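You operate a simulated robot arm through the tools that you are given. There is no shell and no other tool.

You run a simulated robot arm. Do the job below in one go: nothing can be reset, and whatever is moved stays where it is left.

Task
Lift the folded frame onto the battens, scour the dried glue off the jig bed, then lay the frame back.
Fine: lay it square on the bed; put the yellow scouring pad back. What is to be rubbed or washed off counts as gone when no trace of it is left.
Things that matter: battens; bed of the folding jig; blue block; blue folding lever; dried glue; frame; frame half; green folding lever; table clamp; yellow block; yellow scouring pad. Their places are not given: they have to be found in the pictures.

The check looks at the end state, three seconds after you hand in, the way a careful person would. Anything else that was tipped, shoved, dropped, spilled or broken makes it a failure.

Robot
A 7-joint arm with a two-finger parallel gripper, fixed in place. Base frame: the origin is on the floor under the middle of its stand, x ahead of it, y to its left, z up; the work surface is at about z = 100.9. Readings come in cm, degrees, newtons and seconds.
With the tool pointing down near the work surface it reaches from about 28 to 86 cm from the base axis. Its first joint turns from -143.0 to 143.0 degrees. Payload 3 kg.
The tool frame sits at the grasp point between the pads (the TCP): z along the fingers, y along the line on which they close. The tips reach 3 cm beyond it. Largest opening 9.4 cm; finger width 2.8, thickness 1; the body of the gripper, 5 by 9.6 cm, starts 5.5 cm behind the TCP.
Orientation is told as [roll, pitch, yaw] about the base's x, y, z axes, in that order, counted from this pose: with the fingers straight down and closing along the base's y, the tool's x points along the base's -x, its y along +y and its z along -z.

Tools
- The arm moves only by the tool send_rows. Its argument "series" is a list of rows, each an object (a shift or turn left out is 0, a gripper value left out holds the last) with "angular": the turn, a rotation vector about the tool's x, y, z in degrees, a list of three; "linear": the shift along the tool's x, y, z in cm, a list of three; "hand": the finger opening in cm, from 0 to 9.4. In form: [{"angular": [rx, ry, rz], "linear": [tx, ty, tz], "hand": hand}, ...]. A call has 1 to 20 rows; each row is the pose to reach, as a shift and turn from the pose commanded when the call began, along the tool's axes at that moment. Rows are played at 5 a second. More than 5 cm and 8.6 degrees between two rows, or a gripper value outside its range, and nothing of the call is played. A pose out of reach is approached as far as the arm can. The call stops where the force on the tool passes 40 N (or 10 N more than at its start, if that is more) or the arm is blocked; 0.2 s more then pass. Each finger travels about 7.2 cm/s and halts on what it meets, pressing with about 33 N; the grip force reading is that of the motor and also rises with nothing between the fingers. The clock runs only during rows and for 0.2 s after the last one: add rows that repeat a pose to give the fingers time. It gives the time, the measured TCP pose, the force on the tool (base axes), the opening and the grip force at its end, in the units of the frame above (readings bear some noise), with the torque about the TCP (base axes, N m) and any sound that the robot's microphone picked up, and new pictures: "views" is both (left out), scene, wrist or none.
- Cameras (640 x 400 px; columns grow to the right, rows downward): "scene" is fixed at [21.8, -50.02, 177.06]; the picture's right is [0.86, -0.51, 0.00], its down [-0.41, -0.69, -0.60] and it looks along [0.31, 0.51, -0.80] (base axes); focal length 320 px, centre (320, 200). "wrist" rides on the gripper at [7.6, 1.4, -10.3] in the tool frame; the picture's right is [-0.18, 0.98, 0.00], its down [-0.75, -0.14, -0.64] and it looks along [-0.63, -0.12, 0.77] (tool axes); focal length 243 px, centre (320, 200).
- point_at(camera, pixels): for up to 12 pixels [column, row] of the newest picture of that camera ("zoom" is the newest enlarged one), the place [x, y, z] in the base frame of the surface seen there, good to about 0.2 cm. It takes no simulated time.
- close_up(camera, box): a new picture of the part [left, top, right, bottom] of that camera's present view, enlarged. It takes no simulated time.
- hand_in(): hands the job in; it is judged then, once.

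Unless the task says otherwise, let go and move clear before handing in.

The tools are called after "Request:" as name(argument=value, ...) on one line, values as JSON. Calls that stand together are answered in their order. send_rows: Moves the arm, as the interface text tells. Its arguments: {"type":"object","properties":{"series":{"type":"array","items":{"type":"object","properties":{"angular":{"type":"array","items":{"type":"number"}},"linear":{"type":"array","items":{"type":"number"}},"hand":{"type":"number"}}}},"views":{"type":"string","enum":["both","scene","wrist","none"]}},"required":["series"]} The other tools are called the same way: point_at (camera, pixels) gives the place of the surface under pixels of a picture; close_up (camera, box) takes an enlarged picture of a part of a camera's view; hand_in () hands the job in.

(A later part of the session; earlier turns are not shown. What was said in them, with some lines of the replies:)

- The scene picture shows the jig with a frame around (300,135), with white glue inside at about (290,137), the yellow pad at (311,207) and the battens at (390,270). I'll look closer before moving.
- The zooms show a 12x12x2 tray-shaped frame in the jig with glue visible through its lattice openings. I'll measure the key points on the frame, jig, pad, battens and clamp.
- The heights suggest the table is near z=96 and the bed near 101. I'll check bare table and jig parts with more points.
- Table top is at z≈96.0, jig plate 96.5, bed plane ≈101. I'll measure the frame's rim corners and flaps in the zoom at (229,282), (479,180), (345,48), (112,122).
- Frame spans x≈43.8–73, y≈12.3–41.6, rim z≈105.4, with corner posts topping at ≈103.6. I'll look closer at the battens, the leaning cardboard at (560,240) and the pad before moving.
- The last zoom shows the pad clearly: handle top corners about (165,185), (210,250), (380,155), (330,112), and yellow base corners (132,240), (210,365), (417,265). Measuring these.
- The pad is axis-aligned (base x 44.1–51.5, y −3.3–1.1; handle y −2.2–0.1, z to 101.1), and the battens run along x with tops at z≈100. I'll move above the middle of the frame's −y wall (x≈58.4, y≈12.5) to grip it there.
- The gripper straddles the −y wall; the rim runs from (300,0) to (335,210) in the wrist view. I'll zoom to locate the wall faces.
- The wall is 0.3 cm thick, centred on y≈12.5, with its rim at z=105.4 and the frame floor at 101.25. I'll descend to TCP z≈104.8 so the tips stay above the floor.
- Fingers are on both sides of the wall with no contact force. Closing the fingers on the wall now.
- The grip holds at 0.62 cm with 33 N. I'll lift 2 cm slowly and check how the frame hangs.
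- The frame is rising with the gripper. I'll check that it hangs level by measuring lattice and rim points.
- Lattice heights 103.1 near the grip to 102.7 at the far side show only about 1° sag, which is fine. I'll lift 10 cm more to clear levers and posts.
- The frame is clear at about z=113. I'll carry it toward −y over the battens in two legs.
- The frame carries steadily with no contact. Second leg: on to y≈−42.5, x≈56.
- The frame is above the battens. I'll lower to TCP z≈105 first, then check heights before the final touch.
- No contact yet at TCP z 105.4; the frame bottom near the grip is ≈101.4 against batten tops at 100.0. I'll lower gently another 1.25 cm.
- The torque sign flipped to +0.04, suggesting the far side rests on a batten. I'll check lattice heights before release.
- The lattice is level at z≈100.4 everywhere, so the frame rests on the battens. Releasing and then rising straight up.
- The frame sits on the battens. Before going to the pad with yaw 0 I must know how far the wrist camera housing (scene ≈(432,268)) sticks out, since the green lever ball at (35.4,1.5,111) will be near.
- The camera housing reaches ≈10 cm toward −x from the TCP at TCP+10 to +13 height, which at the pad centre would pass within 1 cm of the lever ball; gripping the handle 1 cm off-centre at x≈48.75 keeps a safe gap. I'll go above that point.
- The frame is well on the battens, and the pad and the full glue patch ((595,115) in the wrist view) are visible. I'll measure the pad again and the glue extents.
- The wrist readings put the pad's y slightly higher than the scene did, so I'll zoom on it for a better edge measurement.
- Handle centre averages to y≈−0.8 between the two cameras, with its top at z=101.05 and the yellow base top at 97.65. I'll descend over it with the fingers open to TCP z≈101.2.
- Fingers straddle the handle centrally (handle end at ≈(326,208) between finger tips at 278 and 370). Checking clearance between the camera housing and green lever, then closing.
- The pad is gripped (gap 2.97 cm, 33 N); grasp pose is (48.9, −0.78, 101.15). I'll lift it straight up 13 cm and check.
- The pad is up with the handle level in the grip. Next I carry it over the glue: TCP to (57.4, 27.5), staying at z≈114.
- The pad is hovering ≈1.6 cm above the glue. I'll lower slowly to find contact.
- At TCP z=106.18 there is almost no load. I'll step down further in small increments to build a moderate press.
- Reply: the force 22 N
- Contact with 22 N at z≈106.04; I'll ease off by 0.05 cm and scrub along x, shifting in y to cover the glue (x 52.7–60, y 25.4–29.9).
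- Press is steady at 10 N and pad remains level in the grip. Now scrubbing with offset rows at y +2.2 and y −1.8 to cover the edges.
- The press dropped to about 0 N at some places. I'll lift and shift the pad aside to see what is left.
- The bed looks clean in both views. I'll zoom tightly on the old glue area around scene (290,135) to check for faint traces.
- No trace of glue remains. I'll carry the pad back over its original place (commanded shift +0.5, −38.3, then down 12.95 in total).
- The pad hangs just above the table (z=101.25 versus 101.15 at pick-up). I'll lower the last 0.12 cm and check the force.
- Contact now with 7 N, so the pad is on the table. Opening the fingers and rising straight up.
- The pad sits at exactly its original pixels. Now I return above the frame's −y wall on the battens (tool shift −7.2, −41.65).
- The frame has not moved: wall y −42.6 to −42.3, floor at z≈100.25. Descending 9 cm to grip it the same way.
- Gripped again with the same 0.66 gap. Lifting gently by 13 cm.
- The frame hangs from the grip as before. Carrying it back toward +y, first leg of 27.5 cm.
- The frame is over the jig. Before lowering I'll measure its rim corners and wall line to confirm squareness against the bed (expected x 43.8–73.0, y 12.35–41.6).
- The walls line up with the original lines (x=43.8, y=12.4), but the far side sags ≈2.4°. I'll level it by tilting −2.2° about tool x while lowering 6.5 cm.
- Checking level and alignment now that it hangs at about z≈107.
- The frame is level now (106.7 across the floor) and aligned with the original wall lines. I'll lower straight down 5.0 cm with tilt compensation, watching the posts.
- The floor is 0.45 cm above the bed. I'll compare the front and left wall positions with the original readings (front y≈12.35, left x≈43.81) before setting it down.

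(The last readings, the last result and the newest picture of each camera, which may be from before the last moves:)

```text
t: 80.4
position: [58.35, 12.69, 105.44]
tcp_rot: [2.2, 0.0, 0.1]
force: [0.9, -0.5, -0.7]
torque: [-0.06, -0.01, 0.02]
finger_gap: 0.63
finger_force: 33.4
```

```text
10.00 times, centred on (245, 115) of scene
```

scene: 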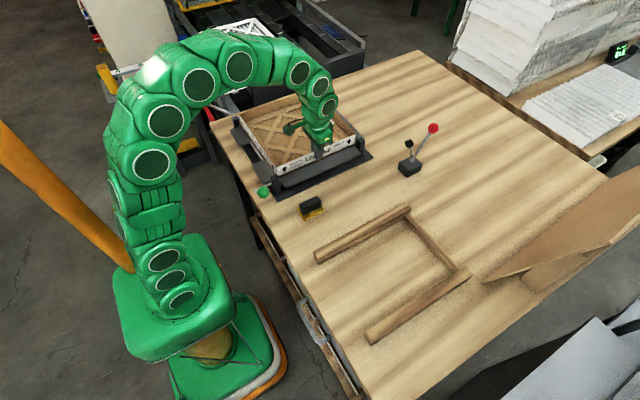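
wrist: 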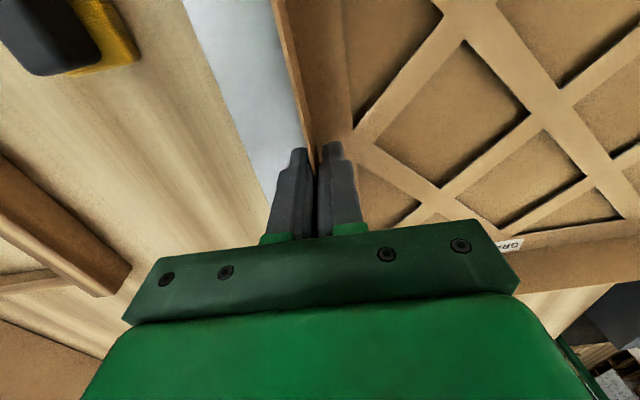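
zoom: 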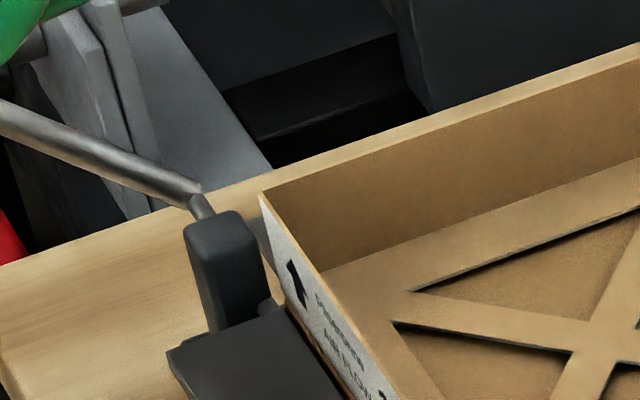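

The frame is nearly exactly on its old lines; the front wall reads y 12.38→12.24 from left to right, a yaw of about −0.4°. I'll correct that with −0.4° about tool z and lower 0.38 cm.

Request:
send_rows(series=[{"angular": [0, 0, -0.2], "linear": [-0.04, 0, 0]}, {"angular": [0, 0, -0.4], "linear": [-0.08, 0, 0]}, {"angular": [0, 0, -0.4], "linear": [-0.08, -0.004, 0.1]}, {"angular": [0, 0, -0.4], "linear": [-0.08, -0.008, 0.2]}, {"angular": [0, 0, -0.4], "linear": [-0.08, -0.012, 0.3]}, {"angular": [0, 0, -0.4], "linear": [-0.08, -0.015, 0.38]}, {"angular": [0, 0, -0.4], "linear": [-0.08, -0.015, 0.38]}])

Request:
close_up(camera="scene", box=[225, 80, 385, 205])

Request:
point_at(camera="zoom", pixels=[[260, 285], [300, 270], [430, 215], [460, 195], [240, 295], [170, 205], [140, 165], [205, 255], [120, 135], [195, 240]])

Request:
point_at(camera="wrist", pixels=[[400, 110], [520, 70], [610, 190], [370, 120], [552, 115], [470, 30], [290, 60], [590, 75]])

```text
t: 82.0
position: [58.38, 12.56, 105.18]
tcp_rot: [2.2, 0.0, 0.4]
force: [-0.1, 0.4, 0.9]
torque: [-0.05, 0.0, 0.0]
finger_gap: 0.65
finger_force: 32.6
```

scene: 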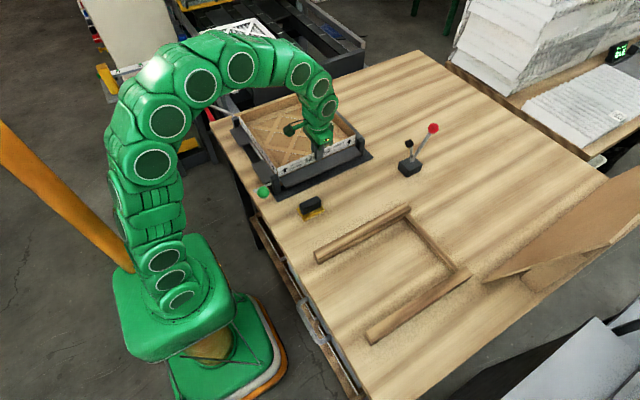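
wrist: 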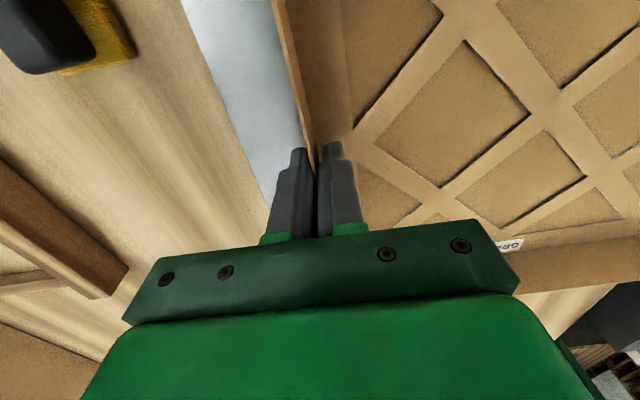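

```text
3.20 times, centred on (305, 142) of scene
```

zoom: 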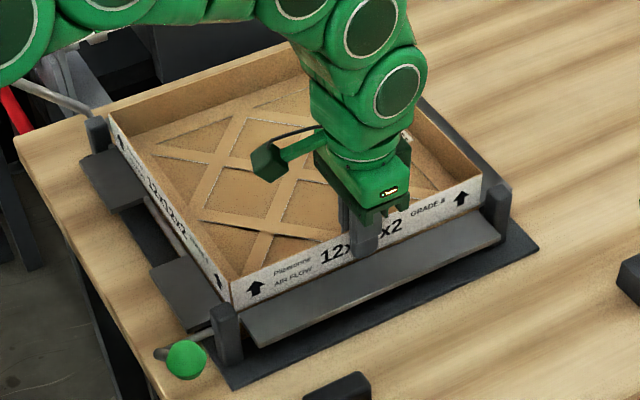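

```text
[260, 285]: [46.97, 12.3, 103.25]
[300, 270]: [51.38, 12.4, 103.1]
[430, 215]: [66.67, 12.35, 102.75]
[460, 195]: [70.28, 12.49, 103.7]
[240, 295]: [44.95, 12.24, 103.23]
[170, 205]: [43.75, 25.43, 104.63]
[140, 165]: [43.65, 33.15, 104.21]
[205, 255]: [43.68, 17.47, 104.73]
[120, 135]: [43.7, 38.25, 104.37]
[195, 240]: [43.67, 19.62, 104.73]
```

```text
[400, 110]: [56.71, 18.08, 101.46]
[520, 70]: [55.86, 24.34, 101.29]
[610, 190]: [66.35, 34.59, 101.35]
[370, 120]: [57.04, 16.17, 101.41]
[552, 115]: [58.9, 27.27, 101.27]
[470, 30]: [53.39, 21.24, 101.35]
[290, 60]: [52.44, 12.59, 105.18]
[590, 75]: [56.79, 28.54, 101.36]
```

The frame is flat (floor 101.35), front wall y≈12.36 throughout and left wall x≈43.69. I'll lower the last 0.07 cm with a 0.08 cm nudge in +x, then release.

Request:
send_rows(series=[{"linear": [-0.08, 0, 0]}, {"linear": [-0.08, -0.002, 0.04]}, {"linear": [-0.08, -0.003, 0.08]}, {"linear": [-0.08, -0.003, 0.08]}], views="none")

```text
t: 83.0
position: [58.54, 12.53, 105.01]
tcp_rot: [2.2, 0.0, 0.4]
force: [-0.2, -0.9, -0.2]
torque: [-0.05, -0.03, -0.01]
finger_gap: 0.61
finger_force: 32.5
```

Torque still shows the weight on the gripper; I'll lower another 0.1 cm in small steps.

Request:
send_rows(series=[{"linear": [0, -0.002, 0.04]}, {"linear": [0, -0.003, 0.07]}, {"linear": [0, -0.004, 0.1]}, {"linear": [0, -0.004, 0.1]}], views="none")

```text
t: 84.0
position: [58.53, 12.56, 105.16]
tcp_rot: [2.2, -0.1, 0.4]
force: [-0.3, -1.6, 13.5]
torque: [-0.06, 0.11, 0.03]
finger_gap: 0.64
finger_force: 32.8
```

Now 13.5 N of contact: the frame is on the bed. I'll ease 0.04 cm, open the fingers, and rise straight up.

Request:
send_rows(series=[{"linear": [0, 0.002, -0.04]}, {"linear": [0, 0.002, -0.04], "hand": 1.2}, {"linear": [0, 0.002, -0.04], "hand": 2.2}, {"linear": [0, 0.002, -0.04], "hand": 3.2}, {"linear": [0, 0.002, -0.04], "hand": 3.6}, {"linear": [0, 0.002, -0.04], "hand": 3.6}, {"linear": [0, 0.04, -1.0]}, {"linear": [0, 0.1, -2.5]}, {"linear": [0, 0.18, -4.8]}, {"linear": [0, 0.3, -7.8]}, {"linear": [0, 0.42, -10.8]}, {"linear": [0, 0.54, -14]}, {"linear": [0, 0.54, -14]}])

Request:
close_up(camera="scene", box=[225, 80, 385, 205])

```text
t: 86.8
position: [58.63, 12.5, 119.08]
tcp_rot: [2.2, 0.0, 0.2]
force: [0.0, -0.2, 0.7]
torque: [0.03, -0.02, 0.03]
finger_gap: 3.59
finger_force: 0.1
```

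scene: 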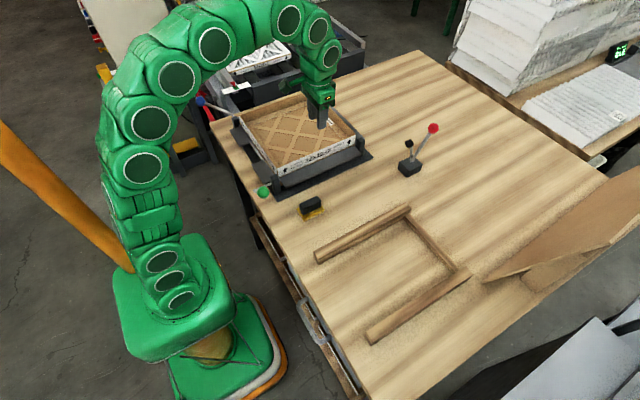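
wrist: 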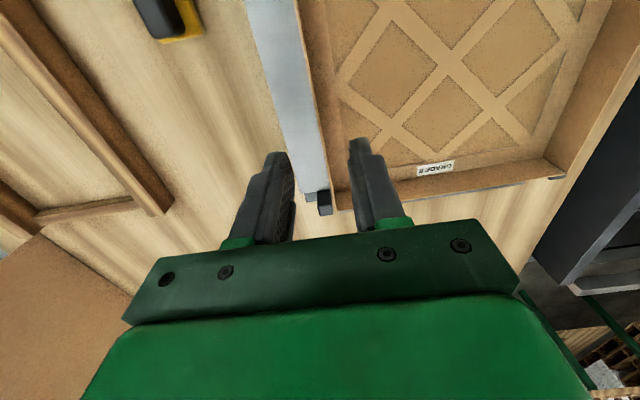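

```text
3.20 times, centred on (305, 142) of scene
```

zoom: 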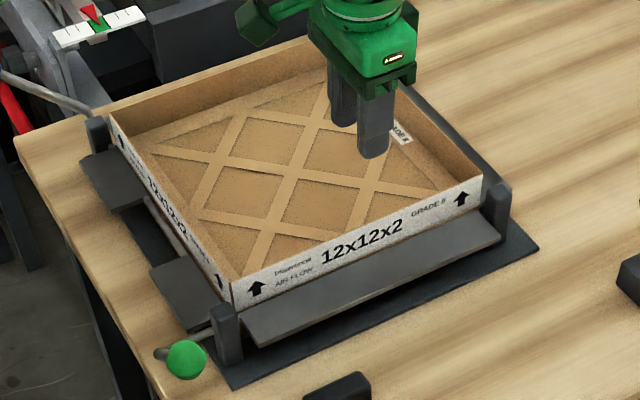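

The frame looks seated as at the start. I'll verify floor heights and wall lines against the initial readings.

Request:
point_at(camera="zoom", pixels=[[260, 285], [430, 215], [460, 195], [240, 295], [170, 205], [205, 255], [120, 135], [270, 245], [250, 120], [300, 160], [160, 160], [440, 185]])

Request:
point_at(camera="wrist", pixels=[[345, 100], [410, 20], [455, 70], [500, 110], [435, 169], [335, 60], [310, 100], [545, 160], [390, 130], [340, 195]])

Request:
close_up(camera="scene", box=[290, 100, 490, 360])

```text
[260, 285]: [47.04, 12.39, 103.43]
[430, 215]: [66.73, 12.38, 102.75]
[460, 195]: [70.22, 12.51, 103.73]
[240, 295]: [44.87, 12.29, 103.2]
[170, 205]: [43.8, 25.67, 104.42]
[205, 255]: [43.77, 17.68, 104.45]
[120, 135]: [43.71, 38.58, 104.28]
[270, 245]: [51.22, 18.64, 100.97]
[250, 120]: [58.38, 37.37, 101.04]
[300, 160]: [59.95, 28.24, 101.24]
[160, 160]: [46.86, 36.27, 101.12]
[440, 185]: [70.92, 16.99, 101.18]
```

```text
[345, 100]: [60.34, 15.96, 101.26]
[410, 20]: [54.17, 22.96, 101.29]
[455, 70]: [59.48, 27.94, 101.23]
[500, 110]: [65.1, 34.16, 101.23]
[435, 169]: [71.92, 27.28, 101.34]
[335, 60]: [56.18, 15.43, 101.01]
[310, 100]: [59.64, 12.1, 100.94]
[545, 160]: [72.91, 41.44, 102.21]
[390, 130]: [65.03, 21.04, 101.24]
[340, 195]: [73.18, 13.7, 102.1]
```

```text
1.54 times, centred on (390, 230) of scene
```

zoom: 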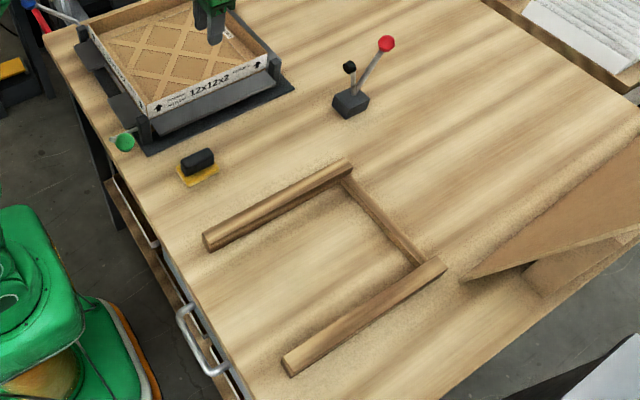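

Everything matches the start: floor level at 101.24, front wall y≈12.39, left wall x≈43.76, with pad, battens, clamp and levers unmoved. I'll straighten the tool and rise a little more for a last look.

Request:
send_rows(series=[{"angular": [1.1, 0, 0.2], "linear": [0, 0, -2]}, {"angular": [2.2, 0, 0.4], "linear": [0, 0, -4]}, {"angular": [2.2, 0, 0.4], "linear": [1, 0, -6]}, {"angular": [2.2, 0, 0.4], "linear": [3, 0, -7]}, {"angular": [2.2, 0, 0.4], "linear": [6, 0, -7]}, {"angular": [2.2, 0, 0.4], "linear": [6, 0, -7]}])

Request:
close_up(camera="wrist", box=[280, 0, 600, 200])

Request:
close_up(camera="scene", box=[190, 70, 390, 230])

```text
t: 88.2
position: [52.62, 12.2, 126.12]
tcp_rot: [0.0, 0.0, -0.1]
force: [0.6, -0.2, -0.2]
torque: [-0.01, -0.04, 0.0]
finger_gap: 3.6
finger_force: 0.1
```

scene: 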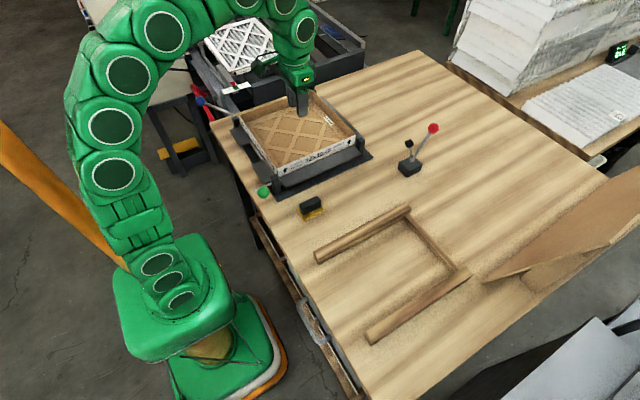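
wrist: 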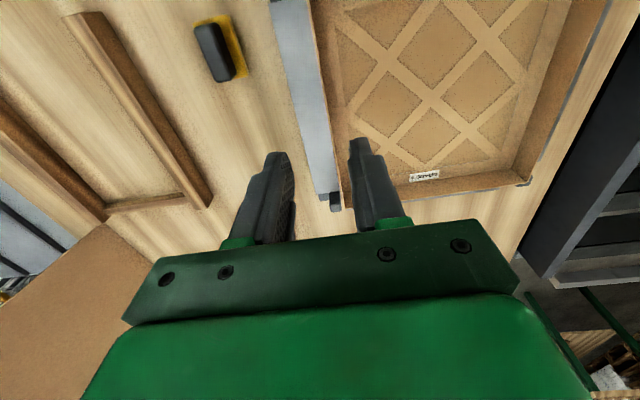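

```text
2.00 times, centred on (440, 100) of wrist
```

zoom: 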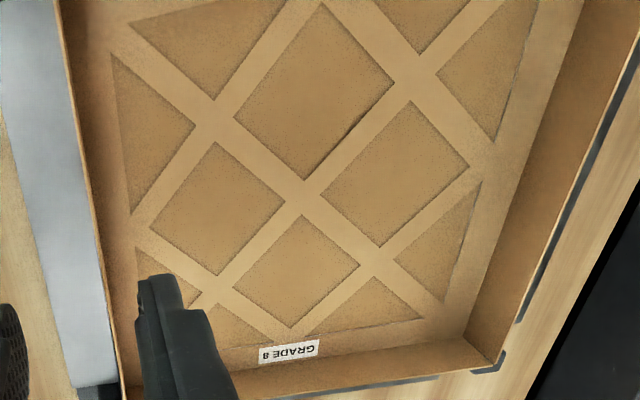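

```text
2.50 times, centred on (290, 150) of scene
```

zoom: 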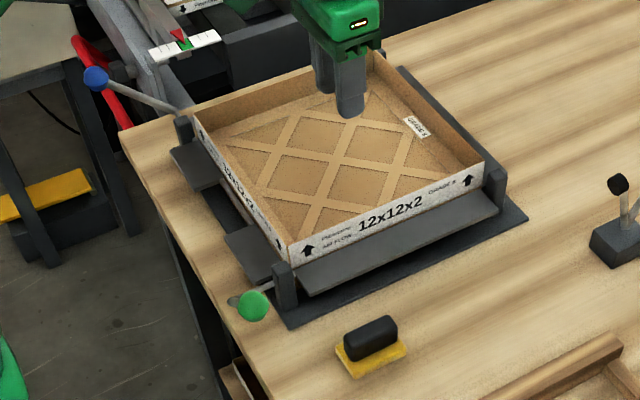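

The views show the frame square on the clean bed, the pad back at its spot (zoom (370,345)), and the battens, levers and clamp untouched. The gripper is empty and clear at z=126, so I'm handing in.

Request:
hand_in()

```text
The job is handed in.
```

The job is done and handed in; the end-state check has not reported a result.

- **Frame:** it is back on the jig bed, level. Its front and left walls read within about 0.1 cm of where they started.
- **Dried glue:** I scoured it off while the frame sat on the battens. Close-up pictures of the bare bed showed no trace left.
- **Yellow scouring pad:** it is back in its starting place. In the close-up it matches the first picture.
- **Everything else:** the battens, folding levers and table clamp look unmoved, and I saw no sign of anything tipped or dropped. I did not identify the blue block and yellow block in the pictures, so I did not check them separately.

The gripper is empty and clear of the table.
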